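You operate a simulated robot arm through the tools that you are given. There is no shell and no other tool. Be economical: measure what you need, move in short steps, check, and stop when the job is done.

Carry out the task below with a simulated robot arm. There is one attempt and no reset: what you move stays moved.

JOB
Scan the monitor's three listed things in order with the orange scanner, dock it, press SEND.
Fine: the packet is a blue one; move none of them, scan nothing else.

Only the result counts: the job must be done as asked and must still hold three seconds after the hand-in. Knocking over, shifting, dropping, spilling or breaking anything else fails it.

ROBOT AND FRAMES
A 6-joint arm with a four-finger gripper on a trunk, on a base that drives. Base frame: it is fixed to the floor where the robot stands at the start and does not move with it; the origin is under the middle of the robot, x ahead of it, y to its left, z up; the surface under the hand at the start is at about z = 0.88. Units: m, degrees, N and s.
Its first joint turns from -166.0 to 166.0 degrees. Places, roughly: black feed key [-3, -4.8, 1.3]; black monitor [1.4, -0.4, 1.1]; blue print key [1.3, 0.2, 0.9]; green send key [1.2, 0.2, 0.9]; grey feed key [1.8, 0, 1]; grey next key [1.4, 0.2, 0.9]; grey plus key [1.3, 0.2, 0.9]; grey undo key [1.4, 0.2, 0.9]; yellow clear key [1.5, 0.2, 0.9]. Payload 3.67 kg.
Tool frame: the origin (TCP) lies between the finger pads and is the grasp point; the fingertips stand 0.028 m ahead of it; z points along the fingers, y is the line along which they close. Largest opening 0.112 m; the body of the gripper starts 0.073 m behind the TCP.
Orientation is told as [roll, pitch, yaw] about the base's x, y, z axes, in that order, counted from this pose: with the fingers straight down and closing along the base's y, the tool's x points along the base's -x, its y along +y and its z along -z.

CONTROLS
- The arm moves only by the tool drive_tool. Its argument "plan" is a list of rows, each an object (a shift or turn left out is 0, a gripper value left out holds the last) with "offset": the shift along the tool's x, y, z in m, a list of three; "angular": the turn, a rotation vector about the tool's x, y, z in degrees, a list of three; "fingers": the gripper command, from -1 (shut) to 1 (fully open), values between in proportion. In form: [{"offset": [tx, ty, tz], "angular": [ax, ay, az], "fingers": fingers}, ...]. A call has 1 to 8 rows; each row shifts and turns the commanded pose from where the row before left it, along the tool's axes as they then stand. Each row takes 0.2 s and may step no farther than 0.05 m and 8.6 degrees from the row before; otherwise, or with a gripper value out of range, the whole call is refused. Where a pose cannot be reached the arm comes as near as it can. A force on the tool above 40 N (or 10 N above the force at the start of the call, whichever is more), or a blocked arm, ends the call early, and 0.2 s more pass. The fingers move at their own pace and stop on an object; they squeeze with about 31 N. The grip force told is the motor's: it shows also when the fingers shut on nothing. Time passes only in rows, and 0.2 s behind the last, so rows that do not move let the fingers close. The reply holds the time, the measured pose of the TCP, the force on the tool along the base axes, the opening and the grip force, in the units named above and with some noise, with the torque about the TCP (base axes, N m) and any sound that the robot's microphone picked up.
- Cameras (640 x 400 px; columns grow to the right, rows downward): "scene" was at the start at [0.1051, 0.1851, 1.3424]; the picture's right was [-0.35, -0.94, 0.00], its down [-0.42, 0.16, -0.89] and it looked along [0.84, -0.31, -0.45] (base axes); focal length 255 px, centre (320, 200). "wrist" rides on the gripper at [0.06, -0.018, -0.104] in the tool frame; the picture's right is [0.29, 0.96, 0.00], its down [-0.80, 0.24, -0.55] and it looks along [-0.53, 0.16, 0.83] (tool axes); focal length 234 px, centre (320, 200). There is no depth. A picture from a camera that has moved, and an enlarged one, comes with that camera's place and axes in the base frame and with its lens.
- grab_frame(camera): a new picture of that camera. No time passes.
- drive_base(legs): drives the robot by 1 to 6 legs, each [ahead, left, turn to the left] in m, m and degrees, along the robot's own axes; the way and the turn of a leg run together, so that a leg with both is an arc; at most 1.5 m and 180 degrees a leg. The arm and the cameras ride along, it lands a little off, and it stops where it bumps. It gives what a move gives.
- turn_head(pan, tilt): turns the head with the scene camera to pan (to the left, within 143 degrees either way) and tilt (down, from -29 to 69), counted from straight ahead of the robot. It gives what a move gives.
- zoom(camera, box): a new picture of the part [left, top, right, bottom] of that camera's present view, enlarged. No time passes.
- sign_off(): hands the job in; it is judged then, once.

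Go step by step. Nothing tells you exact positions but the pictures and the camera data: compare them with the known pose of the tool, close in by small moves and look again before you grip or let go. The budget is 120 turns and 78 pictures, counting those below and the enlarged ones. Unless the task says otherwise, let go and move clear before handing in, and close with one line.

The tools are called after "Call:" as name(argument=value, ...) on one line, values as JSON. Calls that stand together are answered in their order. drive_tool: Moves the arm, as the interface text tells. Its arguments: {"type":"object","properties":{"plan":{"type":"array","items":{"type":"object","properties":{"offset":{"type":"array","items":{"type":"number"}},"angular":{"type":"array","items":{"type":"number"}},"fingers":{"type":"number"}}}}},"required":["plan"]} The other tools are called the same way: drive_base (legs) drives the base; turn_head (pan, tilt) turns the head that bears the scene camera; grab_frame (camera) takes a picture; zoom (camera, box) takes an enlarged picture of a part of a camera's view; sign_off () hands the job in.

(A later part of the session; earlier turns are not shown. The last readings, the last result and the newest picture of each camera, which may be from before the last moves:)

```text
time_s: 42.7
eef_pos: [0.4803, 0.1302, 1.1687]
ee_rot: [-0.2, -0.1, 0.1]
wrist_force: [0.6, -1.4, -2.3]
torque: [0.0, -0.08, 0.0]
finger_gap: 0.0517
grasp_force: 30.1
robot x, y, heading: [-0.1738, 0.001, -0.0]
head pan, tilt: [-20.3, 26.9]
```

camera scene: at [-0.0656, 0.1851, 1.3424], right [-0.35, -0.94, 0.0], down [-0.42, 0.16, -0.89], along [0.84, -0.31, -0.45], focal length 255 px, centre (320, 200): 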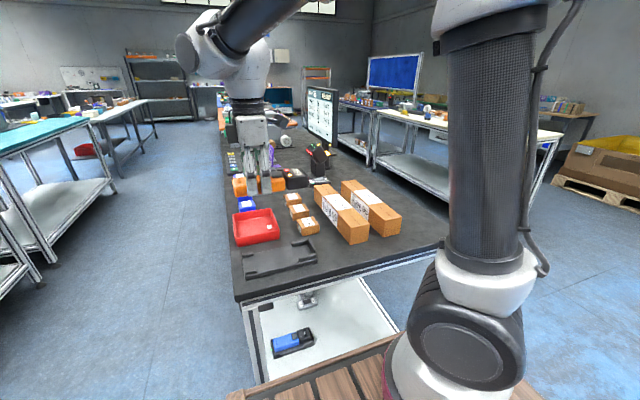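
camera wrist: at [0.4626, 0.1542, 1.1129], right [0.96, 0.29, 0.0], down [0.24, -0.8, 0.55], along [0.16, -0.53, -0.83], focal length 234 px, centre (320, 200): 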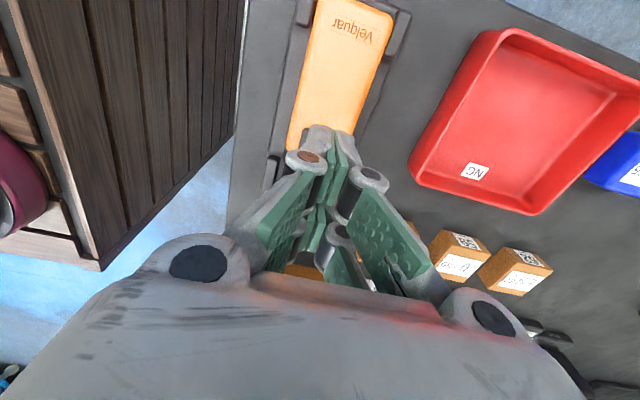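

Yaw is 0 and the head points to the robot. Now I pitch the tool forward so that the head points down.

Call:
drive_tool(plan=[{"angular": [0, -8.5, 0]}, {"angular": [0, -8.5, 0]}, {"angular": [0, -8.5, 0]}, {"angular": [0, -8.5, 0]}, {"angular": [0, -8.5, 0]}, {"angular": [0, -8.5, 0]}, {"angular": [0, -8.5, 0]}, {"angular": [0, -8.5, 0]}])

Call:
drive_tool(plan=[{"angular": [0, -8.5, 0]}, {"angular": [0, -8.5, 0]}, {"angular": [0, -5, 0]}, {}])

Call:
grab_frame(camera="scene")

```text
time_s: 44.5
eef_pos: [0.4994, 0.1511, 1.1863]
ee_rot: [-0.2, -68.1, 0.2]
wrist_force: [-0.2, 0.8, -2.1]
torque: [0.05, 0.05, 0.02]
finger_gap: 0.0516
grasp_force: 31.4
out of reach, approached as far as the arm can: row 7, 8
robot x, y, heading: [-0.1708, -0.0024, 0.1]
head pan, tilt: [-20.3, 26.9]
```

```text
time_s: 45.5
eef_pos: [0.5256, 0.179, 1.2084]
ee_rot: [-144.5, -89.9, 144.5]
wrist_force: [0.4, 0.6, -2.3]
torque: [-0.04, 0.01, -0.01]
finger_gap: 0.0519
grasp_force: 31.4
out of reach, approached as far as the arm can: row 1, 2, 3
robot x, y, heading: [-0.1703, -0.0023, 0.1]
head pan, tilt: [-20.3, 26.9]
```

```text
39 pictures are left
camera scene: at [-0.0657, 0.1851, 1.3424], right [-0.35, -0.94, 0.0], down [-0.42, 0.16, -0.89], along [0.84, -0.31, -0.45], focal length 255 px, centre (320, 200)
```

scene: 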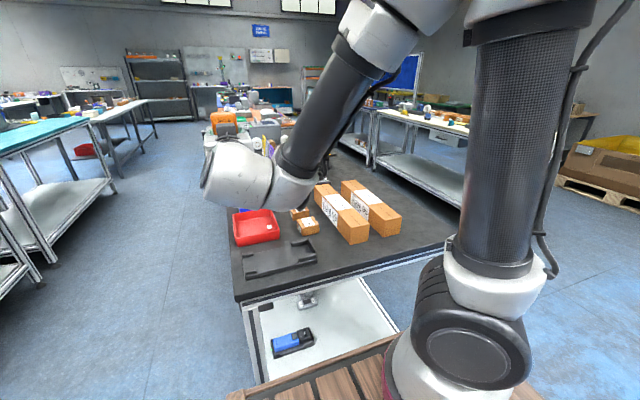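

The tool is horizontal with the head straight down, near the inner reach limit. I move out over the aisle (y about 0.32), then drive forward.

Call:
drive_tool(plan=[{"offset": [0, 0.04, 0]}, {"offset": [0, 0.04, 0]}, {"offset": [0, 0.04, 0]}, {"offset": [0, 0.025, 0]}, {}])

Call:
drive_base(legs=[[0.17, 0, 0]])

Call:
drive_tool(plan=[{"offset": [0.01, 0, 0.045]}, {"offset": [0.01, 0, 0.045]}, {"offset": [0.01, 0, 0.045]}, {"offset": [0.01, 0, 0.045]}, {}])

Call:
grab_frame(camera="scene")

Call:
grab_frame(camera="wrist")

```text
time_s: 46.7
eef_pos: [0.5273, 0.3227, 1.2074]
ee_rot: [-128.5, -90.0, 128.6]
wrist_force: [0.7, -0.4, -2.3]
torque: [-0.01, 0.03, -0.02]
finger_gap: 0.0519
grasp_force: 30.7
robot x, y, heading: [-0.1699, -0.0025, 0.1]
head pan, tilt: [-20.3, 26.9]
```

```text
time_s: 48.1
eef_pos: [0.6972, 0.3227, 1.207]
ee_rot: [-127.5, -89.9, 127.4]
wrist_force: [0.4, 0.1, -1.9]
torque: [0.01, 0.04, -0.03]
finger_gap: 0.0518
grasp_force: 31.1
robot x, y, heading: [-0.0014, 0.0001, -0.1]
head pan, tilt: [-20.3, 26.9]
```

```text
time_s: 49.3
eef_pos: [0.8776, 0.3218, 1.1675]
ee_rot: [-131.6, -89.8, 131.6]
wrist_force: [0.3, 0.3, -2.2]
torque: [0.0, 0.05, -0.01]
finger_gap: 0.0519
grasp_force: 30.8
robot x, y, heading: [-0.0023, -0.0001, -0.0]
head pan, tilt: [-20.3, 26.9]
```

```text
38 pictures are left
camera scene: at [0.1046, 0.1847, 1.3424], right [-0.35, -0.94, 0.0], down [-0.42, 0.16, -0.89], along [0.84, -0.31, -0.45], focal length 255 px, centre (320, 200)
```

scene: 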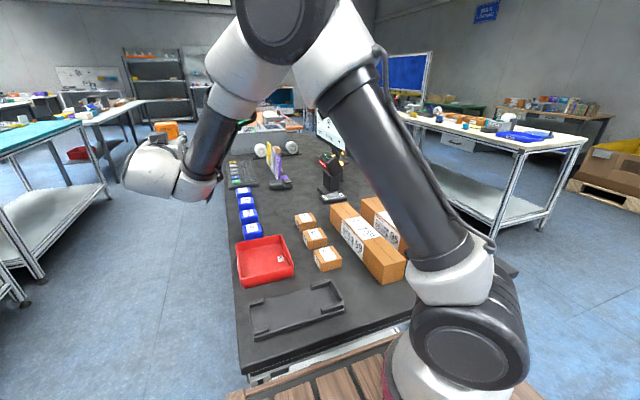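

```text
37 pictures are left
camera wrist: at [0.7743, 0.3041, 1.1073], right [0.0, 0.96, -0.29], down [-0.56, 0.24, 0.8], along [0.83, 0.16, 0.53], focal length 234 px, centre (320, 200)
```

wrist: 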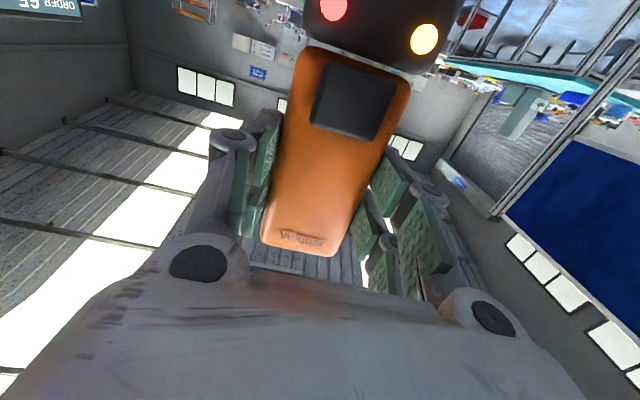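

The scanner hangs head-down over the aisle, intact. Recomputed, packet 56's barcode is at about [1.005, 0.146] with its top at z about 0.91, so I advance along the aisle and lower to about 1.10.

Call:
drive_tool(plan=[{"offset": [0.02, 0, 0.043]}, {"offset": [0.02, 0, 0.043]}, {"offset": [0.02, 0, 0.041]}, {}])

Call:
zoom(camera="scene", box=[130, 110, 290, 250])

```text
time_s: 50.3
eef_pos: [1.0052, 0.3216, 1.1088]
ee_rot: [-122.7, -90.0, 122.8]
wrist_force: [-0.4, -0.8, -2.4]
torque: [-0.01, 0.06, -0.02]
finger_gap: 0.0518
grasp_force: 31.3
robot x, y, heading: [0.001, -0.0004, 0.0]
head pan, tilt: [-20.3, 26.9]
```

```text
2.86 times, centred on (210, 180) of scene
camera zoom: at [0.1047, 0.1847, 1.3424], right [-0.35, -0.94, 0.0], down [-0.42, 0.16, -0.89], along [0.84, -0.31, -0.45], focal length 730 px, centre (634, 257)
```

zoom: 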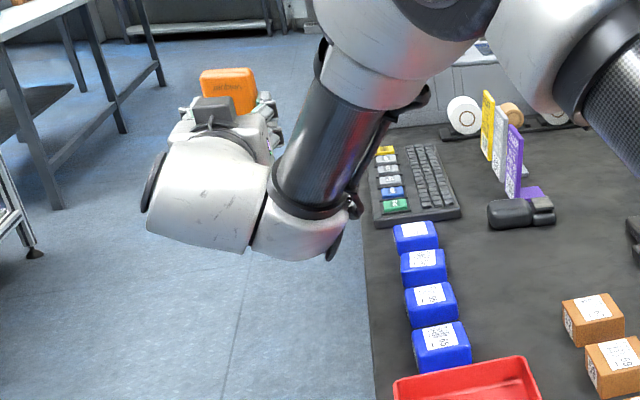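

Ready beside the packet at x = 1.005. I move in over it from the aisle.

Call:
drive_tool(plan=[{"offset": [0, -0.045, 0]}, {"offset": [0, -0.045, 0]}, {"offset": [0, -0.045, 0]}, {"offset": [0, -0.03, 0]}, {"offset": [0, -0.01, 0]}, {}])

Call:
grab_frame(camera="scene")

Call:
grab_frame(camera="wrist")

```text
time_s: 51.7
eef_pos: [1.0049, 0.1466, 1.109]
ee_rot: [-128.7, -89.9, 128.6]
wrist_force: [-0.2, 0.4, -2.7]
torque: [-0.01, 0.02, -0.02]
finger_gap: 0.0517
grasp_force: 31.2
robot x, y, heading: [0.0012, 0.001, -0.2]
head pan, tilt: [-20.3, 26.9]
```

```text
35 pictures are left
camera scene: at [0.1048, 0.1847, 1.3424], right [-0.35, -0.94, 0.0], down [-0.42, 0.16, -0.89], along [0.84, -0.31, -0.45], focal length 255 px, centre (320, 200)
```

scene: 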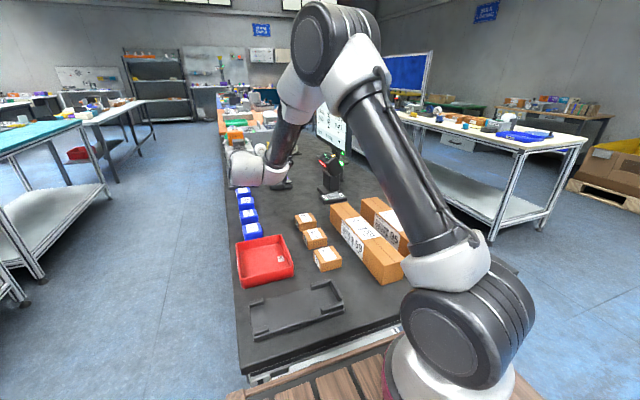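

```text
34 pictures are left
camera wrist: at [0.9013, 0.1292, 1.0478], right [0.0, 0.96, -0.29], down [-0.55, 0.24, 0.8], along [0.83, 0.16, 0.53], focal length 234 px, centre (320, 200)
```

wrist: 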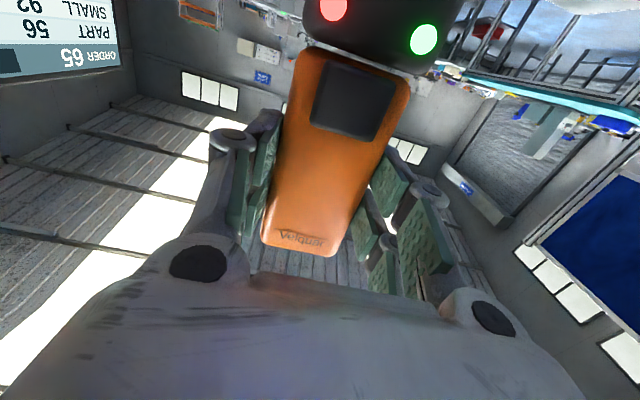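

The lamp has gone from amber to green, so it sees the code. I check the monitor.

Call:
zoom(camera="scene", box=[305, 90, 365, 170])

Call:
zoom(camera="wrist", box=[0, 0, 150, 90])

```text
5.00 times, centred on (335, 130) of scene
camera zoom: at [0.1048, 0.1847, 1.3424], right [-0.35, -0.94, 0.0], down [-0.42, 0.16, -0.89], along [0.84, -0.31, -0.45], focal length 1277 px, centre (245, 550)
```

zoom: 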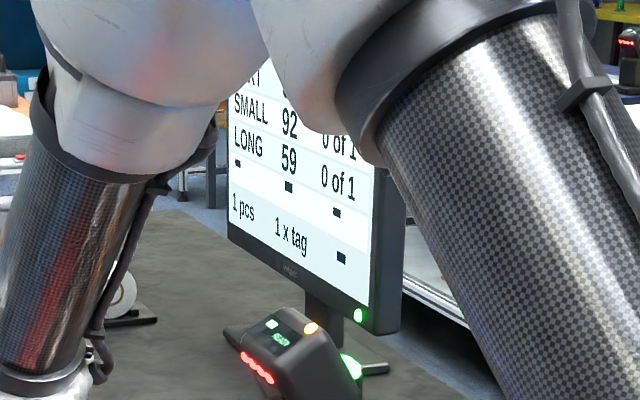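

```text
4.27 times, centred on (75, 45) of wrist
camera zoom: at [0.9013, 0.1292, 1.0478], right [0.0, 0.96, -0.29], down [-0.55, 0.24, 0.8], along [0.83, 0.16, 0.53], focal length 999 px, centre (1365, 861)
```

zoom: 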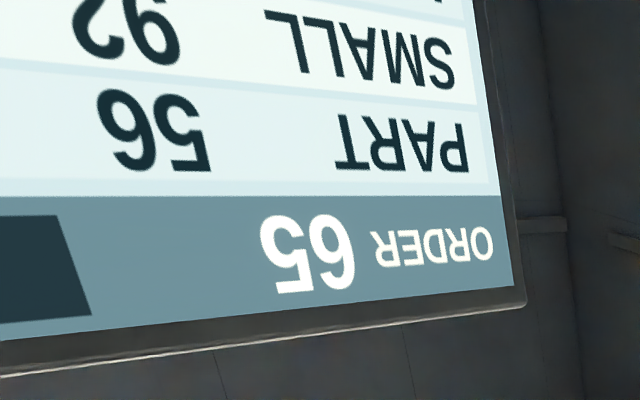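

The monitor now says "1 pcs" and the lamp is green, so 56 is in. I withdraw the way I came, over the aisle.

Call:
drive_tool(plan=[{"offset": [0, 0.045, 0]}, {"offset": [0, 0.045, 0]}, {"offset": [0, 0.045, 0]}, {"offset": [0, 0.04, 0]}, {"offset": [-0.01, 0, -0.045]}, {"offset": [-0.01, 0, -0.045]}, {"offset": [-0.01, 0, -0.045]}, {"offset": [-0.01, 0, -0.045]}])

Call:
drive_tool(plan=[{"offset": [-0.01, 0, -0.04]}, {"offset": [-0.01, 0, -0.04]}, {}])

Call:
drive_base(legs=[[-0.26, 0, 0]])

Call:
zoom(camera="scene", box=[285, 80, 345, 160])

Call:
grab_frame(camera="scene")

```text
time_s: 53.5
eef_pos: [0.8242, 0.323, 1.1482]
ee_rot: [-106.3, -89.9, 106.2]
wrist_force: [1.2, -0.1, -3.1]
torque: [0.02, -0.04, 0.0]
finger_gap: 0.0516
grasp_force: 31.0
robot x, y, heading: [-0.004, 0.0007, -0.0]
head pan, tilt: [-20.3, 26.9]
```

```text
time_s: 54.3
eef_pos: [0.744, 0.3219, 1.1674]
ee_rot: [-118.6, -89.9, 118.6]
wrist_force: [0.0, 0.3, -1.8]
torque: [0.0, 0.03, -0.01]
finger_gap: 0.0518
grasp_force: 31.1
robot x, y, heading: [-0.0013, -0.0007, -0.1]
head pan, tilt: [-20.3, 26.9]
```

```text
time_s: 56.2
eef_pos: [0.4849, 0.3238, 1.1674]
ee_rot: [-104.3, -89.9, 104.5]
wrist_force: [-0.4, -0.5, -2.0]
torque: [0.02, 0.04, 0.04]
finger_gap: 0.0516
grasp_force: 30.6
robot x, y, heading: [-0.2599, 0.0028, -0.4]
head pan, tilt: [-20.3, 26.9]
```

```text
5.00 times, centred on (315, 120) of scene
camera zoom: at [-0.1397, 0.1853, 1.345], right [-0.35, -0.94, 0.0], down [-0.43, 0.16, -0.89], along [0.83, -0.31, -0.46], focal length 1277 px, centre (345, 600)
```

zoom: 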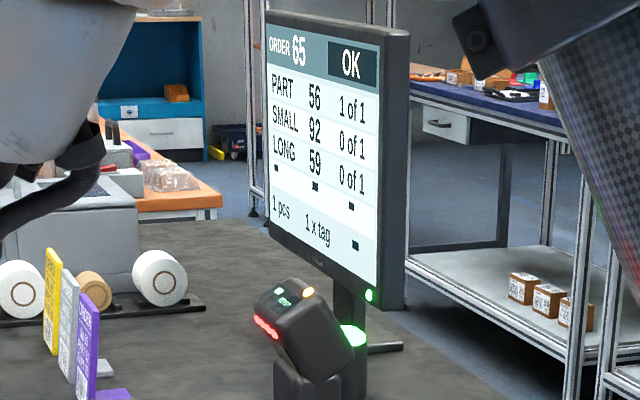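

```text
30 pictures are left
camera scene: at [-0.1397, 0.1853, 1.345], right [-0.35, -0.94, 0.0], down [-0.43, 0.16, -0.89], along [0.83, -0.31, -0.46], focal length 255 px, centre (320, 200)
```

scene: 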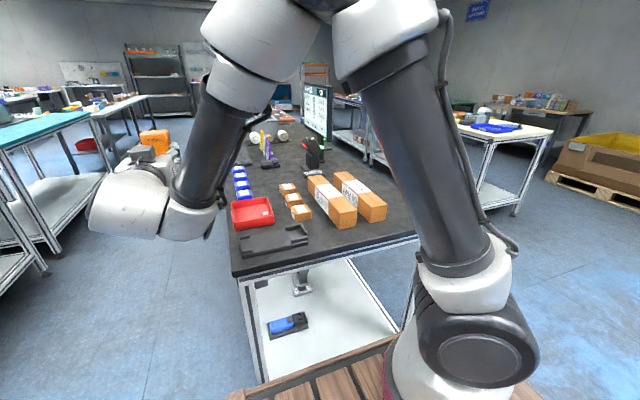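

PART 56 shows 1 of 1, OK. I enlarge the cartons and dock from here to refine small 92 and long 59 positions relative to the known dock.

Call:
zoom(camera="scene", box=[230, 160, 390, 260])

```text
4.00 times, centred on (310, 210) of scene
camera zoom: at [-0.1397, 0.1853, 1.345], right [-0.35, -0.94, 0.0], down [-0.43, 0.16, -0.89], along [0.83, -0.31, -0.46], focal length 1021 px, centre (360, 160)
```

zoom: 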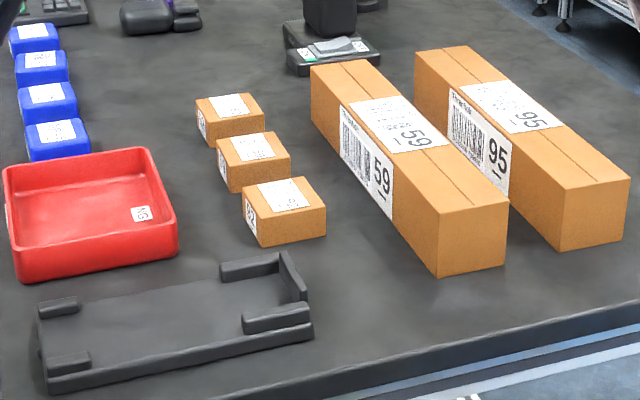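

Small 92's barcode is at about [0.607, -0.018], long 59's top barcode at about [0.668, -0.143]. I cross over the empty dock and then approach 92 from its near side.

Call:
drive_tool(plan=[{"offset": [0, -0.0428, 0.002]}, {"offset": [0, -0.0428, 0.002]}, {"offset": [0, -0.0428, 0.002]}, {"offset": [0, -0.0428, 0.002]}, {"offset": [0, -0.0428, 0.002]}, {"offset": [0, -0.0428, 0.002]}, {"offset": [0, -0.0428, 0.002]}, {"offset": [0, -0.0428, 0.002]}])

Call:
drive_tool(plan=[{"offset": [0.022, 0, 0.025]}, {"offset": [0.022, 0, 0.025]}, {"offset": [0.022, 0, 0.025]}, {"offset": [0, 0, 0.02]}, {"offset": [0, 0, 0.009]}, {}])

Call:
zoom(camera="scene", box=[285, 80, 345, 160])

Call:
zoom(camera="wrist", box=[280, 0, 480, 110])

```text
time_s: 58.0
eef_pos: [0.5149, 0.0511, 1.1861]
ee_rot: [-170.5, -89.3, 170.0]
wrist_force: [-0.8, 1.0, -2.7]
torque: [0.0, 0.03, -0.03]
finger_gap: 0.0516
grasp_force: 30.5
out of reach, approached as far as the arm can: row 5, 6, 7, 8
robot x, y, heading: [-0.2641, 0.0008, -0.2]
head pan, tilt: [-20.3, 26.9]
```

```text
time_s: 59.4
eef_pos: [0.6147, 0.0796, 1.1301]
ee_rot: [-156.8, -89.4, 156.1]
wrist_force: [0.1, 0.2, -3.2]
torque: [-0.02, 0.05, 0.01]
finger_gap: 0.052
grasp_force: 31.1
out of reach, approached as far as the arm can: row 1, 2, 3, 5
robot x, y, heading: [-0.26, -0.0024, -0.1]
head pan, tilt: [-20.3, 26.9]
```

```text
5.00 times, centred on (315, 120) of scene
camera zoom: at [-0.1397, 0.1853, 1.345], right [-0.35, -0.94, 0.0], down [-0.43, 0.16, -0.89], along [0.83, -0.31, -0.46], focal length 1277 px, centre (345, 600)
```

zoom: 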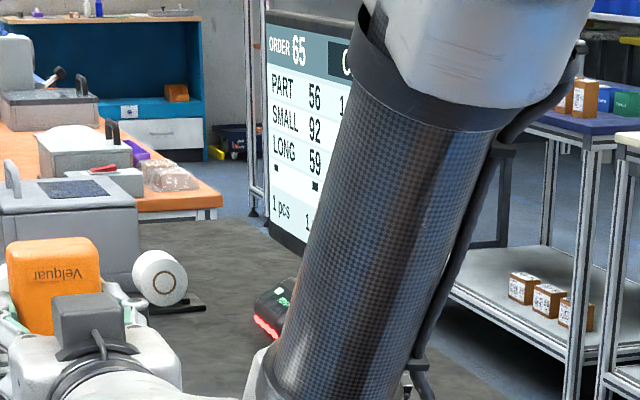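

```text
3.20 times, centred on (380, 55) of wrist
camera zoom: at [0.5119, 0.0633, 1.0689], right [0.01, 0.96, -0.29], down [-0.56, 0.25, 0.79], along [0.83, 0.15, 0.54], focal length 749 px, centre (128, 664)
```

zoom: 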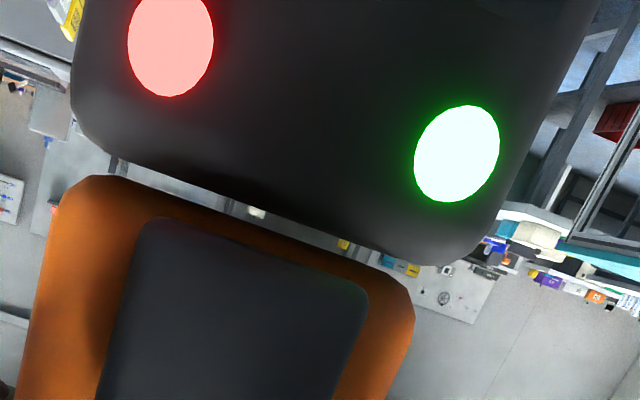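

The arm can't reach across with the tool pointing straight ahead; a slight tool yaw to the right should free it. I turn 25° about the vertical where it stands (over bare bench), then move over 92.

Call:
drive_tool(plan=[{"angular": [8.4, 0, 0]}, {"angular": [8.4, 0, 0]}, {"angular": [8.4, 0, 0]}, {}])

```text
time_s: 60.4
eef_pos: [0.6147, 0.0792, 1.1301]
ee_rot: [166.4, -89.2, 168.3]
wrist_force: [0.6, 0.0, -2.7]
torque: [0.03, 0.05, -0.02]
finger_gap: 0.0519
grasp_force: 30.7
robot x, y, heading: [-0.2621, 0.0035, -0.1]
head pan, tilt: [-20.3, 26.9]
```

It turned in place. Now I move over 92 from its left side, descending slightly.

Call:
drive_tool(plan=[{"offset": [0.006, -0.0184, 0.0068]}, {"offset": [0.006, -0.0184, 0.0068]}, {"offset": [0.006, -0.0184, 0.0068]}, {"offset": [0.006, -0.0184, 0.0068]}, {"offset": [0.006, -0.0184, 0.0068]}, {}])

Call:
grab_frame(camera="wrist")

Call:
grab_frame(camera="scene")

```text
time_s: 61.8
eef_pos: [0.6082, -0.0169, 1.1006]
ee_rot: [163.9, -89.3, 170.9]
wrist_force: [-0.6, 0.8, -2.7]
torque: [-0.01, 0.04, -0.03]
finger_gap: 0.0516
grasp_force: 31.0
robot x, y, heading: [-0.2614, 0.0021, -0.3]
head pan, tilt: [-20.3, 26.9]
```

```text
26 pictures are left
camera wrist: at [0.5069, 0.0098, 1.0383], right [0.41, 0.87, -0.28], down [-0.41, 0.45, 0.79], along [0.82, -0.21, 0.54], focal length 234 px, centre (320, 200)
```

wrist: 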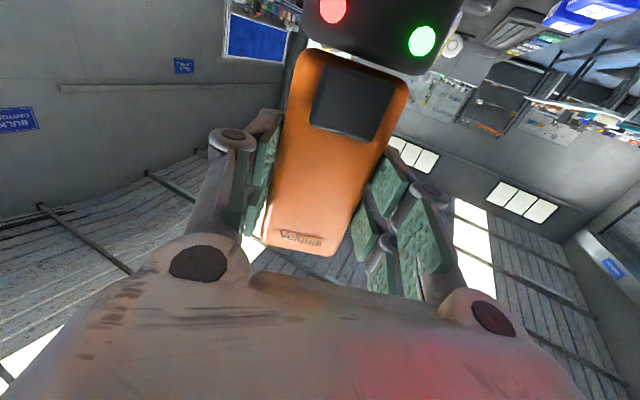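

```text
25 pictures are left
camera scene: at [-0.1397, 0.1853, 1.345], right [-0.35, -0.94, 0.0], down [-0.43, 0.16, -0.89], along [0.83, -0.31, -0.46], focal length 255 px, centre (320, 200)
```

scene: 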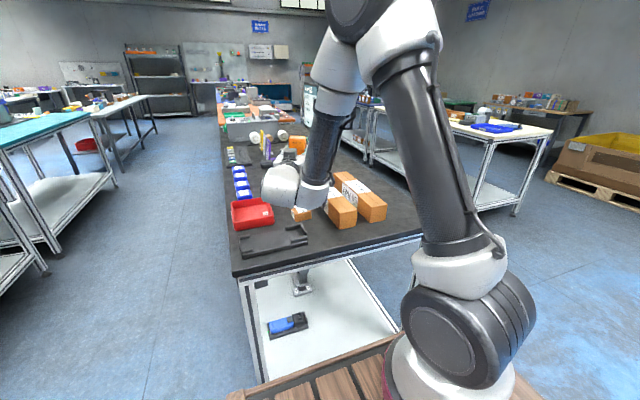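

I check the monitor's visible corner for the piece count.

Call:
zoom(camera="scene", box=[290, 80, 330, 130])

```text
8.00 times, centred on (310, 105) of scene
camera zoom: at [-0.1397, 0.1853, 1.345], right [-0.35, -0.94, 0.0], down [-0.43, 0.16, -0.89], along [0.83, -0.31, -0.46], focal length 2042 px, centre (400, 960)
```

zoom: 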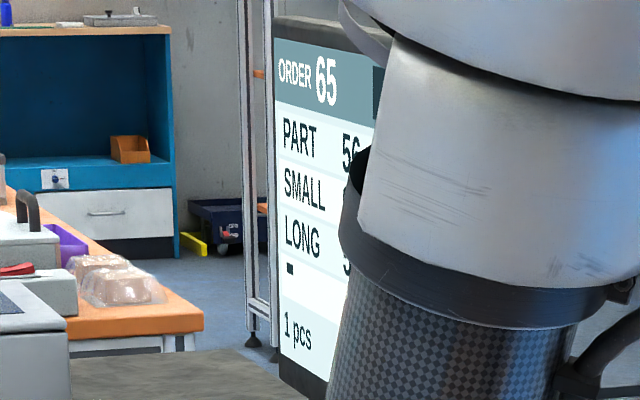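

Still 1 pcs. I lower 25 mm and look again.

Call:
drive_tool(plan=[{"offset": [0.013, 0, 0]}, {"offset": [0.012, 0, 0]}, {}, {}])

Call:
zoom(camera="scene", box=[260, 100, 360, 240])

```text
time_s: 62.8
eef_pos: [0.6074, -0.018, 1.0744]
ee_rot: [163.6, -89.3, 171.2]
wrist_force: [0.4, 0.7, -2.4]
torque: [0.04, 0.06, -0.02]
finger_gap: 0.0517
grasp_force: 31.2
robot x, y, heading: [-0.2616, 0.0009, 0.0]
head pan, tilt: [-20.3, 26.9]
```

```text
2.86 times, centred on (310, 170) of scene
camera zoom: at [-0.1397, 0.1852, 1.345], right [-0.35, -0.94, 0.0], down [-0.43, 0.16, -0.89], along [0.83, -0.31, -0.46], focal length 730 px, centre (349, 286)
```

zoom: 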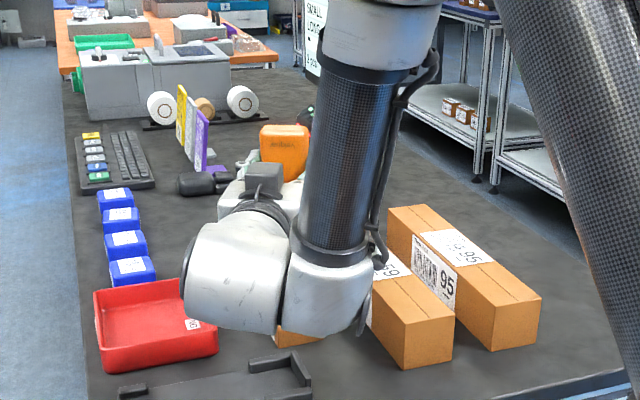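

Call:
zoom(camera="scene", box=[300, 95, 332, 130])

```text
11.43 times, centred on (316, 112) of scene
camera zoom: at [-0.1397, 0.1852, 1.345], right [-0.35, -0.94, 0.0], down [-0.43, 0.16, -0.89], along [0.83, -0.31, -0.46], focal length 2918 px, centre (366, 1200)
```

zoom: 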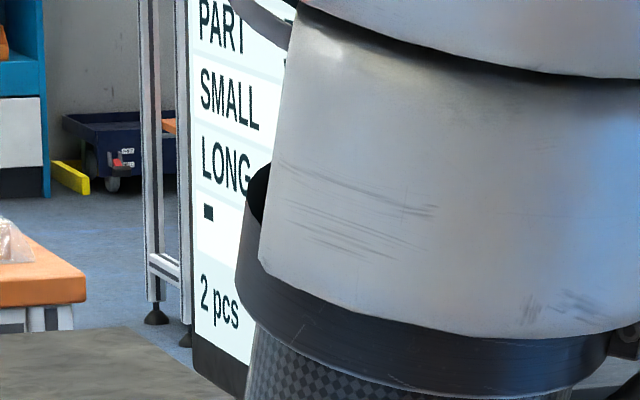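

"2 pcs" now, so 92 is in. I back off towards the robot, go right, and come up along long 59's top to its label.

Call:
drive_tool(plan=[{"offset": [-0.03, -0.0127, -0.0272]}, {"offset": [-0.03, -0.0127, -0.0272]}, {"offset": [0, -0.0378, 0.0176]}, {"offset": [0, -0.0378, 0.0176]}, {"offset": [0, -0.0378, 0.0176]}, {}])

Call:
zoom(camera="scene", box=[240, 80, 400, 240])

```text
time_s: 64.2
eef_pos: [0.5452, -0.1433, 1.134]
ee_rot: [164.3, -89.3, 170.6]
wrist_force: [1.1, -0.2, -2.8]
torque: [0.03, 0.07, -0.02]
finger_gap: 0.0518
grasp_force: 31.6
robot x, y, heading: [-0.2573, 0.0011, -0.1]
head pan, tilt: [-20.3, 26.9]
```

```text
2.50 times, centred on (320, 160) of scene
camera zoom: at [-0.1397, 0.1852, 1.3451], right [-0.35, -0.94, 0.0], down [-0.43, 0.16, -0.89], along [0.83, -0.31, -0.46], focal length 638 px, centre (320, 300)
```

zoom: 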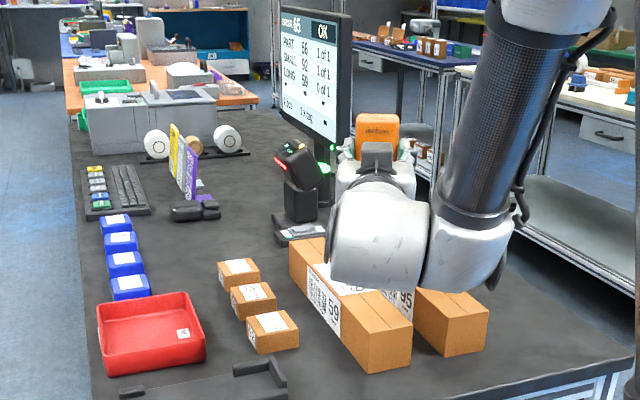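

SMALL 92 shows 1 of 1. I advance along the long carton to its barcode and lower.

Call:
drive_tool(plan=[{"offset": [0, 0.0128, 0.0277]}, {"offset": [0, 0.0128, 0.0277]}, {"offset": [0, 0.0128, 0.0277]}, {"offset": [0, 0.0128, 0.0277]}, {"offset": [0.015, 0, 0]}, {"offset": [0.015, 0, 0]}, {}])

Call:
zoom(camera="scene", box=[240, 80, 400, 240])

```text
time_s: 65.8
eef_pos: [0.6682, -0.1435, 1.1071]
ee_rot: [165.4, -89.4, 169.5]
wrist_force: [0.5, 0.2, -2.0]
torque: [0.02, 0.01, 0.01]
finger_gap: 0.0519
grasp_force: 30.5
robot x, y, heading: [-0.2593, -0.002, -0.2]
head pan, tilt: [-20.3, 26.9]
```

```text
2.50 times, centred on (320, 160) of scene
camera zoom: at [-0.1397, 0.1852, 1.3451], right [-0.35, -0.94, 0.0], down [-0.43, 0.16, -0.89], along [0.83, -0.31, -0.46], focal length 638 px, centre (320, 300)
```

zoom: 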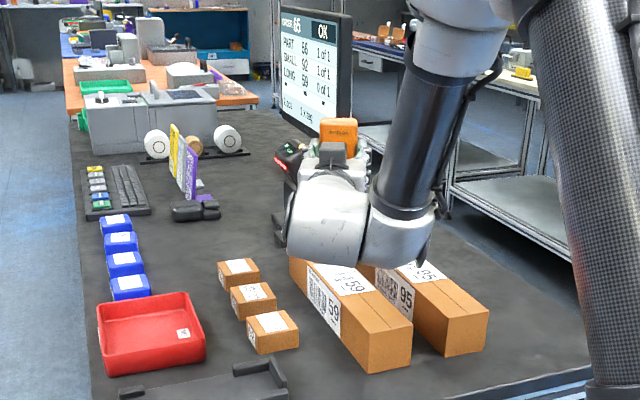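

Still 0 of 1 for LONG. I lower 18 mm more and recheck.

Call:
drive_tool(plan=[{"offset": [0.009, 0, 0]}, {"offset": [0.009, 0, 0]}, {}, {}])

Call:
zoom(camera="scene", box=[300, 80, 350, 130])

```text
time_s: 66.8
eef_pos: [0.6677, -0.1439, 1.0882]
ee_rot: [163.5, -89.3, 171.3]
wrist_force: [0.0, -0.6, -1.7]
torque: [0.02, 0.04, -0.02]
finger_gap: 0.0517
grasp_force: 31.3
robot x, y, heading: [-0.2587, 0.003, -0.1]
head pan, tilt: [-20.3, 26.9]
```

```text
8.00 times, centred on (325, 105) of scene
camera zoom: at [-0.1397, 0.1852, 1.3451], right [-0.35, -0.94, 0.0], down [-0.43, 0.16, -0.89], along [0.83, -0.31, -0.46], focal length 2042 px, centre (280, 960)
```

zoom: 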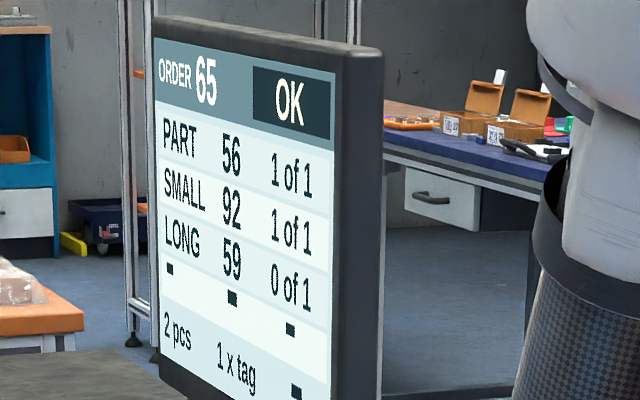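

Not read yet; its larger barcode may need more distance. I raise 50 mm and recheck.

Call:
drive_tool(plan=[{"offset": [-0.017, 0, 0]}, {"offset": [-0.017, 0, 0]}, {"offset": [-0.016, 0, 0]}, {}])

Call:
zoom(camera="scene", box=[240, 80, 400, 260])

```text
time_s: 67.8
eef_pos: [0.6667, -0.1445, 1.1368]
ee_rot: [164.7, -89.3, 170.3]
wrist_force: [-0.4, 0.5, -2.8]
torque: [0.03, 0.04, 0.0]
finger_gap: 0.0515
grasp_force: 31.9
robot x, y, heading: [-0.26, -0.0005, -0.1]
head pan, tilt: [-20.3, 26.9]
```

```text
2.22 times, centred on (320, 170) of scene
camera zoom: at [-0.1397, 0.1852, 1.345], right [-0.35, -0.94, 0.0], down [-0.43, 0.16, -0.89], along [0.83, -0.31, -0.46], focal length 567 px, centre (320, 267)
```

zoom: 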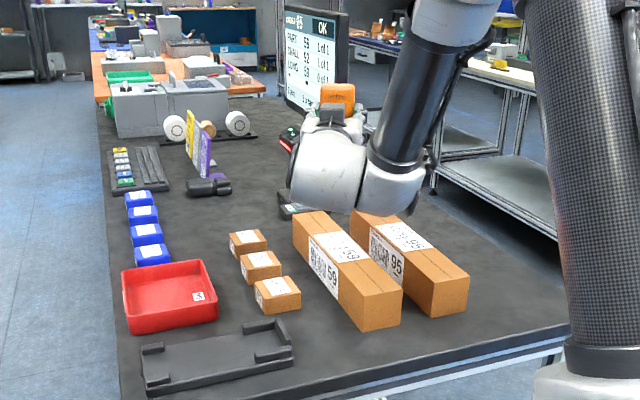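

Call:
zoom(camera="scene", box=[300, 80, 350, 130])

```text
8.00 times, centred on (325, 105) of scene
camera zoom: at [-0.1397, 0.1852, 1.345], right [-0.35, -0.94, 0.0], down [-0.43, 0.16, -0.89], along [0.83, -0.31, -0.46], focal length 2042 px, centre (280, 960)
```

zoom: 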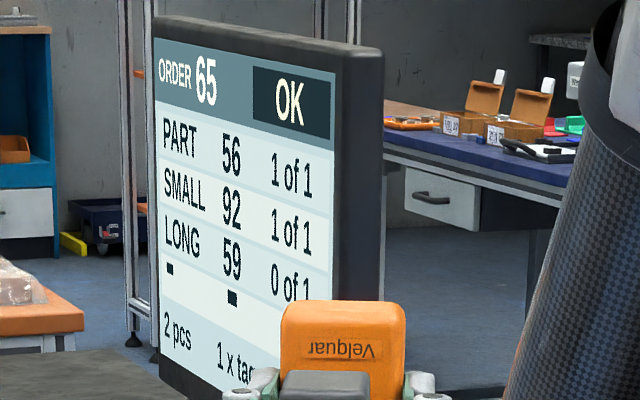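

Still 0. I raise another 50 mm (about 0.135 m standoff) and recheck the piece count.

Call:
drive_tool(plan=[{"offset": [-0.025, 0, 0]}, {"offset": [-0.025, 0, 0]}, {}, {}])

Call:
zoom(camera="scene", box=[300, 80, 350, 130])

```text
time_s: 68.8
eef_pos: [0.6674, -0.1448, 1.1873]
ee_rot: [164.1, -89.3, 170.7]
wrist_force: [0.1, 0.0, -2.1]
torque: [0.02, 0.07, 0.04]
finger_gap: 0.0515
grasp_force: 31.4
robot x, y, heading: [-0.2649, 0.0049, -0.1]
head pan, tilt: [-20.3, 26.9]
```

```text
8.00 times, centred on (325, 105) of scene
camera zoom: at [-0.1397, 0.1852, 1.3451], right [-0.35, -0.94, 0.0], down [-0.43, 0.16, -0.89], along [0.83, -0.31, -0.46], focal length 2042 px, centre (280, 960)
```

zoom: 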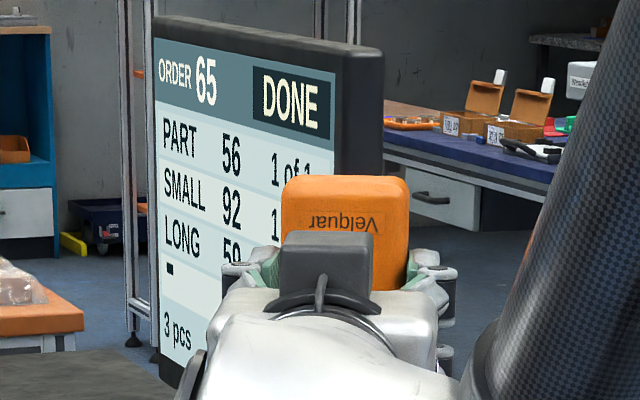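

DONE, 3 pcs: all three are in. I pitch the tool back to pointing down here (the head sweeps towards the robot, away from labels).

Call:
drive_tool(plan=[{"angular": [0, 8.5, 0]}, {"angular": [0, 8.5, 0]}, {"angular": [0, 8.5, 0]}, {"angular": [0, 8.5, 0]}, {"angular": [0, 8.5, 0]}, {"angular": [0, 8.5, 0]}, {"angular": [0, 8.5, 0]}, {"angular": [0, 8.5, 0]}])

Call:
drive_tool(plan=[{"angular": [0, 8.5, 0]}, {"angular": [0, 8.5, 0]}, {"angular": [0, 4.3, 0]}, {}])

```text
time_s: 70.6
eef_pos: [0.6675, -0.1423, 1.1881]
ee_rot: [0.2, -22.5, -25.1]
wrist_force: [-1.8, -0.2, -1.5]
torque: [-0.03, -0.06, 0.01]
finger_gap: 0.0517
grasp_force: 30.7
robot x, y, heading: [-0.2576, 0.0062, -0.0]
head pan, tilt: [-20.3, 26.9]
```

```text
time_s: 71.6
eef_pos: [0.6688, -0.1435, 1.1885]
ee_rot: [0.2, -1.1, -25.1]
wrist_force: [-0.4, -0.5, -2.6]
torque: [-0.03, -0.08, 0.02]
finger_gap: 0.0516
grasp_force: 31.1
robot x, y, heading: [-0.2612, -0.0016, -0.2]
head pan, tilt: [-20.3, 26.9]
```

Tool nearly straight down. I level it and yaw to +90, keeping height.

Call:
drive_tool(plan=[{"angular": [0.2, 1.1, 0]}, {"angular": [0, 0, -8.5]}, {"angular": [0, 0, -8.5]}, {"angular": [0, 0, -8.5]}, {"angular": [0, 0, -8.5]}, {"angular": [0, 0, -8.5]}, {"angular": [0, 0, -8.5]}, {"angular": [0, 0, -8.5]}])

Call:
drive_tool(plan=[{"angular": [0, 0, -8.5]}, {"angular": [0, 0, -8.5]}, {"angular": [0, 0, -8.5]}, {"angular": [0, 0, -8.5]}, {"angular": [0, 0, -8.5]}, {"angular": [0, 0, -8.5]}, {"angular": [0, 0, -4.6]}, {}])

```text
time_s: 73.4
eef_pos: [0.6681, -0.145, 1.1887]
ee_rot: [-0.2, -0.1, 34.5]
wrist_force: [0.8, 0.0, -2.4]
torque: [0.04, -0.07, -0.02]
finger_gap: 0.0517
grasp_force: 31.1
robot x, y, heading: [-0.2618, 0.0037, -0.2]
head pan, tilt: [-20.3, 26.9]
```

```text
time_s: 75.2
eef_pos: [0.6683, -0.1454, 1.1889]
ee_rot: [-0.2, 0.1, 90.1]
wrist_force: [0.5, 0.0, -2.5]
torque: [0.08, 0.01, -0.01]
finger_gap: 0.052
grasp_force: 31.0
robot x, y, heading: [-0.2637, -0.0012, -0.1]
head pan, tilt: [-20.3, 26.9]
```

I move back above the dock.

Call:
drive_tool(plan=[{"offset": [-0.0394, 0.0269, 0]}, {"offset": [-0.0394, 0.0269, 0]}, {"offset": [-0.0394, 0.0269, 0]}, {"offset": [-0.0394, 0.0269, 0]}, {"offset": [-0.0394, 0.0269, 0]}, {"offset": [-0.0394, 0.0269, 0]}, {"offset": [-0.0394, 0.0269, 0]}, {}])

Call:
drive_tool(plan=[{"offset": [0, 0, 0.05]}, {"offset": [0, 0, 0.05]}, {"offset": [0, 0, 0.05]}, {"offset": [0, 0, 0.05]}, {"offset": [0, 0, 0.02]}, {}])

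Call:
zoom(camera="scene", box=[230, 195, 330, 265])

```text
time_s: 77.0
eef_pos: [0.4807, 0.1313, 1.1876]
ee_rot: [-0.2, 0.1, 89.8]
wrist_force: [0.6, 0.6, -2.2]
torque: [0.06, 0.05, -0.02]
finger_gap: 0.0517
grasp_force: 31.3
robot x, y, heading: [-0.2635, -0.0003, 0.0]
head pan, tilt: [-20.3, 26.9]
```

```text
time_s: 78.4
eef_pos: [0.4812, 0.131, 0.967]
ee_rot: [-0.2, 0.2, 89.8]
wrist_force: [-1.3, 0.6, -2.5]
torque: [0.12, 0.0, -0.01]
finger_gap: 0.0518
grasp_force: 31.3
robot x, y, heading: [-0.2606, -0.0008, -0.0]
head pan, tilt: [-20.3, 26.9]
```

```text
5.71 times, centred on (280, 230) of scene
camera zoom: at [-0.1397, 0.1853, 1.345], right [-0.35, -0.94, 0.0], down [-0.43, 0.16, -0.89], along [0.83, -0.31, -0.46], focal length 1459 px, centre (549, 29)
```

zoom: 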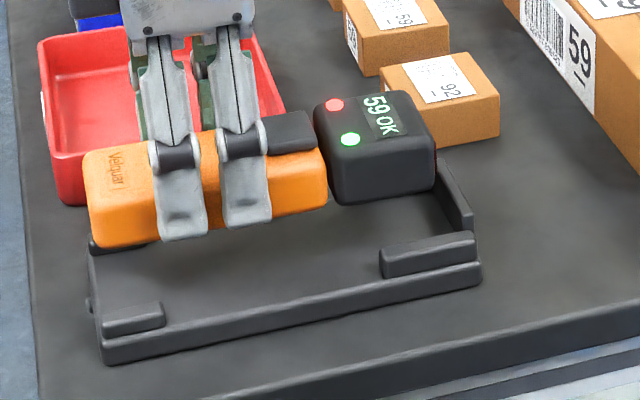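

"59 OK" is on the display and it's aligned over the seat. I lower the last 40 mm gently.

Call:
drive_tool(plan=[{"offset": [0, 0.0008, 0.015]}, {"offset": [0, 0, 0.012]}, {"offset": [0, 0, 0.008]}, {"offset": [0, 0, 0.005]}, {}])

Call:
zoom(camera="scene", box=[230, 195, 330, 265])

```text
time_s: 79.6
eef_pos: [0.4793, 0.1319, 0.9285]
ee_rot: [-0.4, 0.0, 90.0]
wrist_force: [-2.6, 0.1, 24.1]
torque: [0.04, 0.08, -0.01]
finger_gap: 0.0519
grasp_force: 31.3
robot x, y, heading: [-0.2632, 0.0002, -0.2]
head pan, tilt: [-20.3, 26.9]
```

```text
5.71 times, centred on (280, 230) of scene
camera zoom: at [-0.1407, 0.1852, 1.3452], right [-0.35, -0.94, 0.0], down [-0.43, 0.16, -0.89], along [0.83, -0.31, -0.46], focal length 1459 px, centre (549, 29)
```

zoom: 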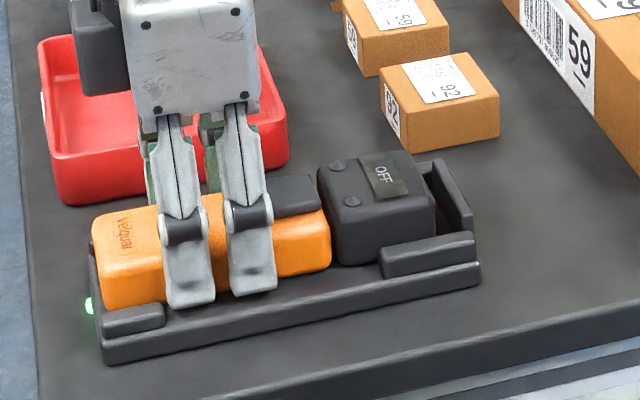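

Docked: lamp green, display OFF. I release, rise, and look left to check the aisle before driving round to the keys.

Call:
drive_tool(plan=[{"offset": [0, 0, -0.002]}, {"fingers": 1}, {"fingers": 1}, {"fingers": 1}, {"offset": [0, 0, -0.05]}, {"offset": [0, 0, -0.05]}, {"offset": [0, 0, -0.05], "fingers": -1}, {"offset": [0, 0, -0.05], "fingers": -1}])

Call:
drive_tool(plan=[{"offset": [0, 0, -0.05], "fingers": -1}, {"offset": [0, 0, -0.02]}, {}])

Call:
zoom(camera="scene", box=[220, 80, 380, 270])

Call:
turn_head(pan=60, tilt=30)

Call:
grab_frame(camera="scene")

```text
time_s: 81.4
eef_pos: [0.4797, 0.1315, 1.1295]
ee_rot: [-0.2, 0.1, 90.0]
wrist_force: [0.5, 0.3, -0.2]
torque: [0.04, 0.05, 0.01]
finger_gap: 0.0
grasp_force: 5.6
robot x, y, heading: [-0.2611, 0.0008, -0.1]
head pan, tilt: [-20.3, 26.9]
```

```text
time_s: 82.2
eef_pos: [0.4805, 0.1323, 1.199]
ee_rot: [-0.2, 0.0, 90.0]
wrist_force: [-0.3, 0.0, 0.0]
torque: [-0.02, -0.02, -0.01]
finger_gap: 0.0
grasp_force: 31.0
robot x, y, heading: [-0.2584, -0.0012, 0.1]
head pan, tilt: [-20.3, 26.9]
```

```text
2.11 times, centred on (300, 175) of scene
camera zoom: at [-0.1398, 0.1853, 1.345], right [-0.35, -0.94, 0.0], down [-0.43, 0.16, -0.89], along [0.83, -0.31, -0.46], focal length 538 px, centre (362, 253)
```

zoom: 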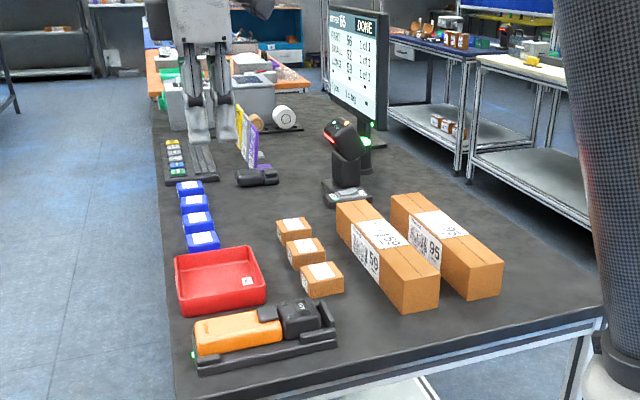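

```text
time_s: 83.7
eef_pos: [0.4785, 0.1323, 1.1986]
ee_rot: [-0.2, 0.1, 89.9]
wrist_force: [-0.1, -0.6, -0.2]
torque: [-0.01, 0.02, 0.0]
finger_gap: 0.0
grasp_force: 31.2
robot x, y, heading: [-0.2599, 0.0003, -0.3]
head pan, tilt: [60.0, 30.0]
```

```text
12 pictures are left
camera scene: at [-0.1803, 0.2954, 1.3406], right [0.86, -0.5, -0.01], down [-0.26, -0.43, -0.86], along [0.43, 0.75, -0.51], focal length 255 px, centre (320, 200)
```

scene: 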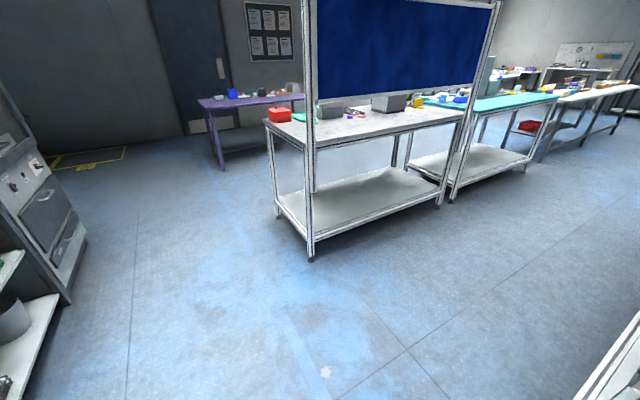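

The aisle is clear, about 1.3 m wide. I drive left 1.0 m and turn right 90°, so the arm faces the bench.

Call:
drive_base(legs=[[0, 1.0, 0], [0, 0, -90]])

```text
time_s: 92.8
eef_pos: [-0.1303, 0.2717, 1.1969]
ee_rot: [-0.3, 0.1, 0.1]
wrist_force: [0.2, 0.2, -0.5]
torque: [0.0, 0.01, 0.0]
finger_gap: 0.0
grasp_force: 31.2
robot x, y, heading: [-0.2599, 1.0109, -89.8]
head pan, tilt: [60.0, 30.0]
```

Now I strafe left along the aisle to x about 1.07, and look at the keys with the head turned ahead.

Call:
drive_base(legs=[[0, 1.33, 0]])

Call:
turn_head(pan=10, tilt=30)

Call:
grab_frame(camera="scene")

Call:
grab_frame(camera="wrist")

```text
time_s: 99.5
eef_pos: [1.2009, 0.2738, 1.1985]
ee_rot: [-0.3, 0.2, 0.1]
wrist_force: [0.3, 0.7, -0.3]
torque: [-0.01, 0.0, -0.03]
finger_gap: 0.0
grasp_force: 31.1
robot x, y, heading: [1.07, 1.0131, -90.3]
head pan, tilt: [60.0, 30.0]
```

```text
time_s: 100.7
eef_pos: [1.2001, 0.2738, 1.199]
ee_rot: [-0.3, 0.1, 0.1]
wrist_force: [0.6, 0.1, 1.1]
torque: [0.01, -0.01, -0.01]
finger_gap: 0.0
grasp_force: 31.0
robot x, y, heading: [1.0702, 1.0134, -90.0]
head pan, tilt: [10.0, 30.0]
```

```text
11 pictures are left
camera scene: at [1.298, 0.9061, 1.3374], right [-0.98, -0.18, 0.0], down [-0.09, 0.49, -0.87], along [0.15, -0.85, -0.5], focal length 255 px, centre (320, 200)
```

scene: 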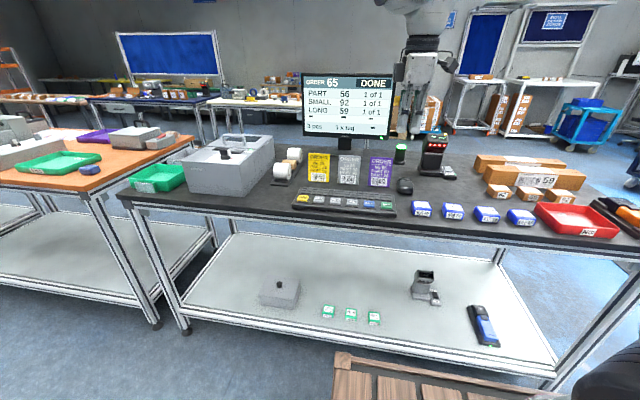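

```text
10 pictures are left
camera wrist: at [1.1425, 0.2576, 1.3016], right [-0.29, 0.96, 0.0], down [0.8, 0.24, 0.55], along [0.53, 0.16, -0.83], focal length 234 px, centre (320, 200)
```

wrist: 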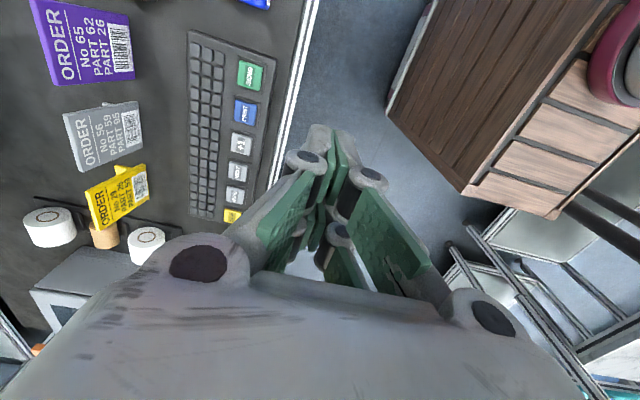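

The SEND key is at about [1.206, 0.17], z about 0.915. I move the shut fingers over it to z about 0.99 and check.

Call:
drive_tool(plan=[{"offset": [-0.002, -0.035, 0]}, {"offset": [-0.002, -0.035, 0]}, {"offset": [0, -0.034, 0.03]}, {"offset": [0, 0, 0.05]}, {"offset": [0, 0, 0.05]}, {"offset": [0, 0, 0.05]}, {"offset": [0, 0, 0.03]}, {}])

Call:
zoom(camera="scene", box=[340, 160, 440, 225])

Call:
zoom(camera="wrist", box=[200, 60, 440, 300])

```text
time_s: 102.5
eef_pos: [1.2044, 0.1703, 0.9883]
ee_rot: [-0.4, 0.0, 0.0]
wrist_force: [0.5, -0.3, -0.5]
torque: [0.0, 0.0, 0.05]
finger_gap: 0.0
grasp_force: 30.9
robot x, y, heading: [1.0667, 1.0133, -90.0]
head pan, tilt: [10.0, 30.0]
```

```text
6.15 times, centred on (390, 192) of scene
camera zoom: at [1.2979, 0.9061, 1.3374], right [-0.98, -0.17, 0.0], down [-0.09, 0.49, -0.87], along [0.15, -0.85, -0.5], focal length 1571 px, centre (-111, 246)
```

zoom: 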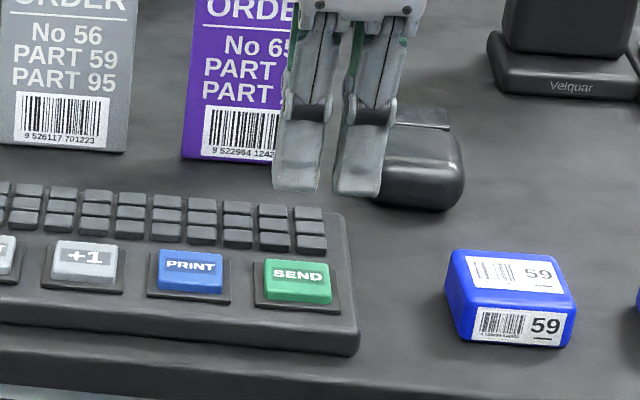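

```text
1.67 times, centred on (320, 180) of wrist
camera zoom: at [1.1457, 0.1528, 1.092], right [-0.29, 0.96, 0.0], down [0.8, 0.24, 0.55], along [0.53, 0.16, -0.83], focal length 390 px, centre (320, 233)
```

zoom: 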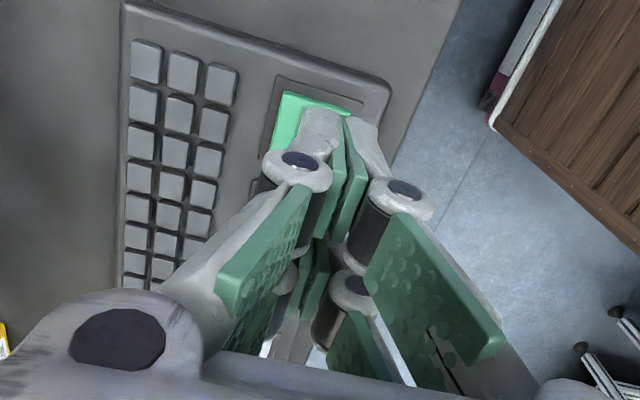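

The fingertips are over SEND, with the PRINT key about 2 cm beyond the blades. I shift 2 mm and press down in small steps.

Call:
drive_tool(plan=[{"offset": [-0.002, 0.002, 0.03]}, {"offset": [0, 0, 0.01]}, {"offset": [0, 0, 0.004]}, {"offset": [0, 0, 0.003]}, {"offset": [0, 0, 0.003]}])

```text
time_s: 103.7
eef_pos: [1.2073, 0.1712, 0.9385]
ee_rot: [-0.3, 0.1, 0.1]
wrist_force: [-0.3, 0.1, 0.0]
torque: [0.0, 0.0, -0.01]
finger_gap: 0.0
grasp_force: 30.8
robot x, y, heading: [1.0686, 1.0133, -90.1]
head pan, tilt: [10.0, 30.0]
```

Call:
drive_tool(plan=[{"offset": [0, 0, 0.003]}, {"offset": [0, 0, 0.003]}, {"offset": [0, 0, 0.002]}])

```text
time_s: 104.5
eef_pos: [1.2068, 0.1715, 0.9307]
ee_rot: [-0.4, 0.2, 0.0]
wrist_force: [-0.5, 0.8, 1.8]
torque: [0.01, 0.01, 0.01]
finger_gap: 0.0062
grasp_force: 35.5
robot x, y, heading: [1.0677, 1.0131, -89.8]
head pan, tilt: [10.0, 30.0]
```

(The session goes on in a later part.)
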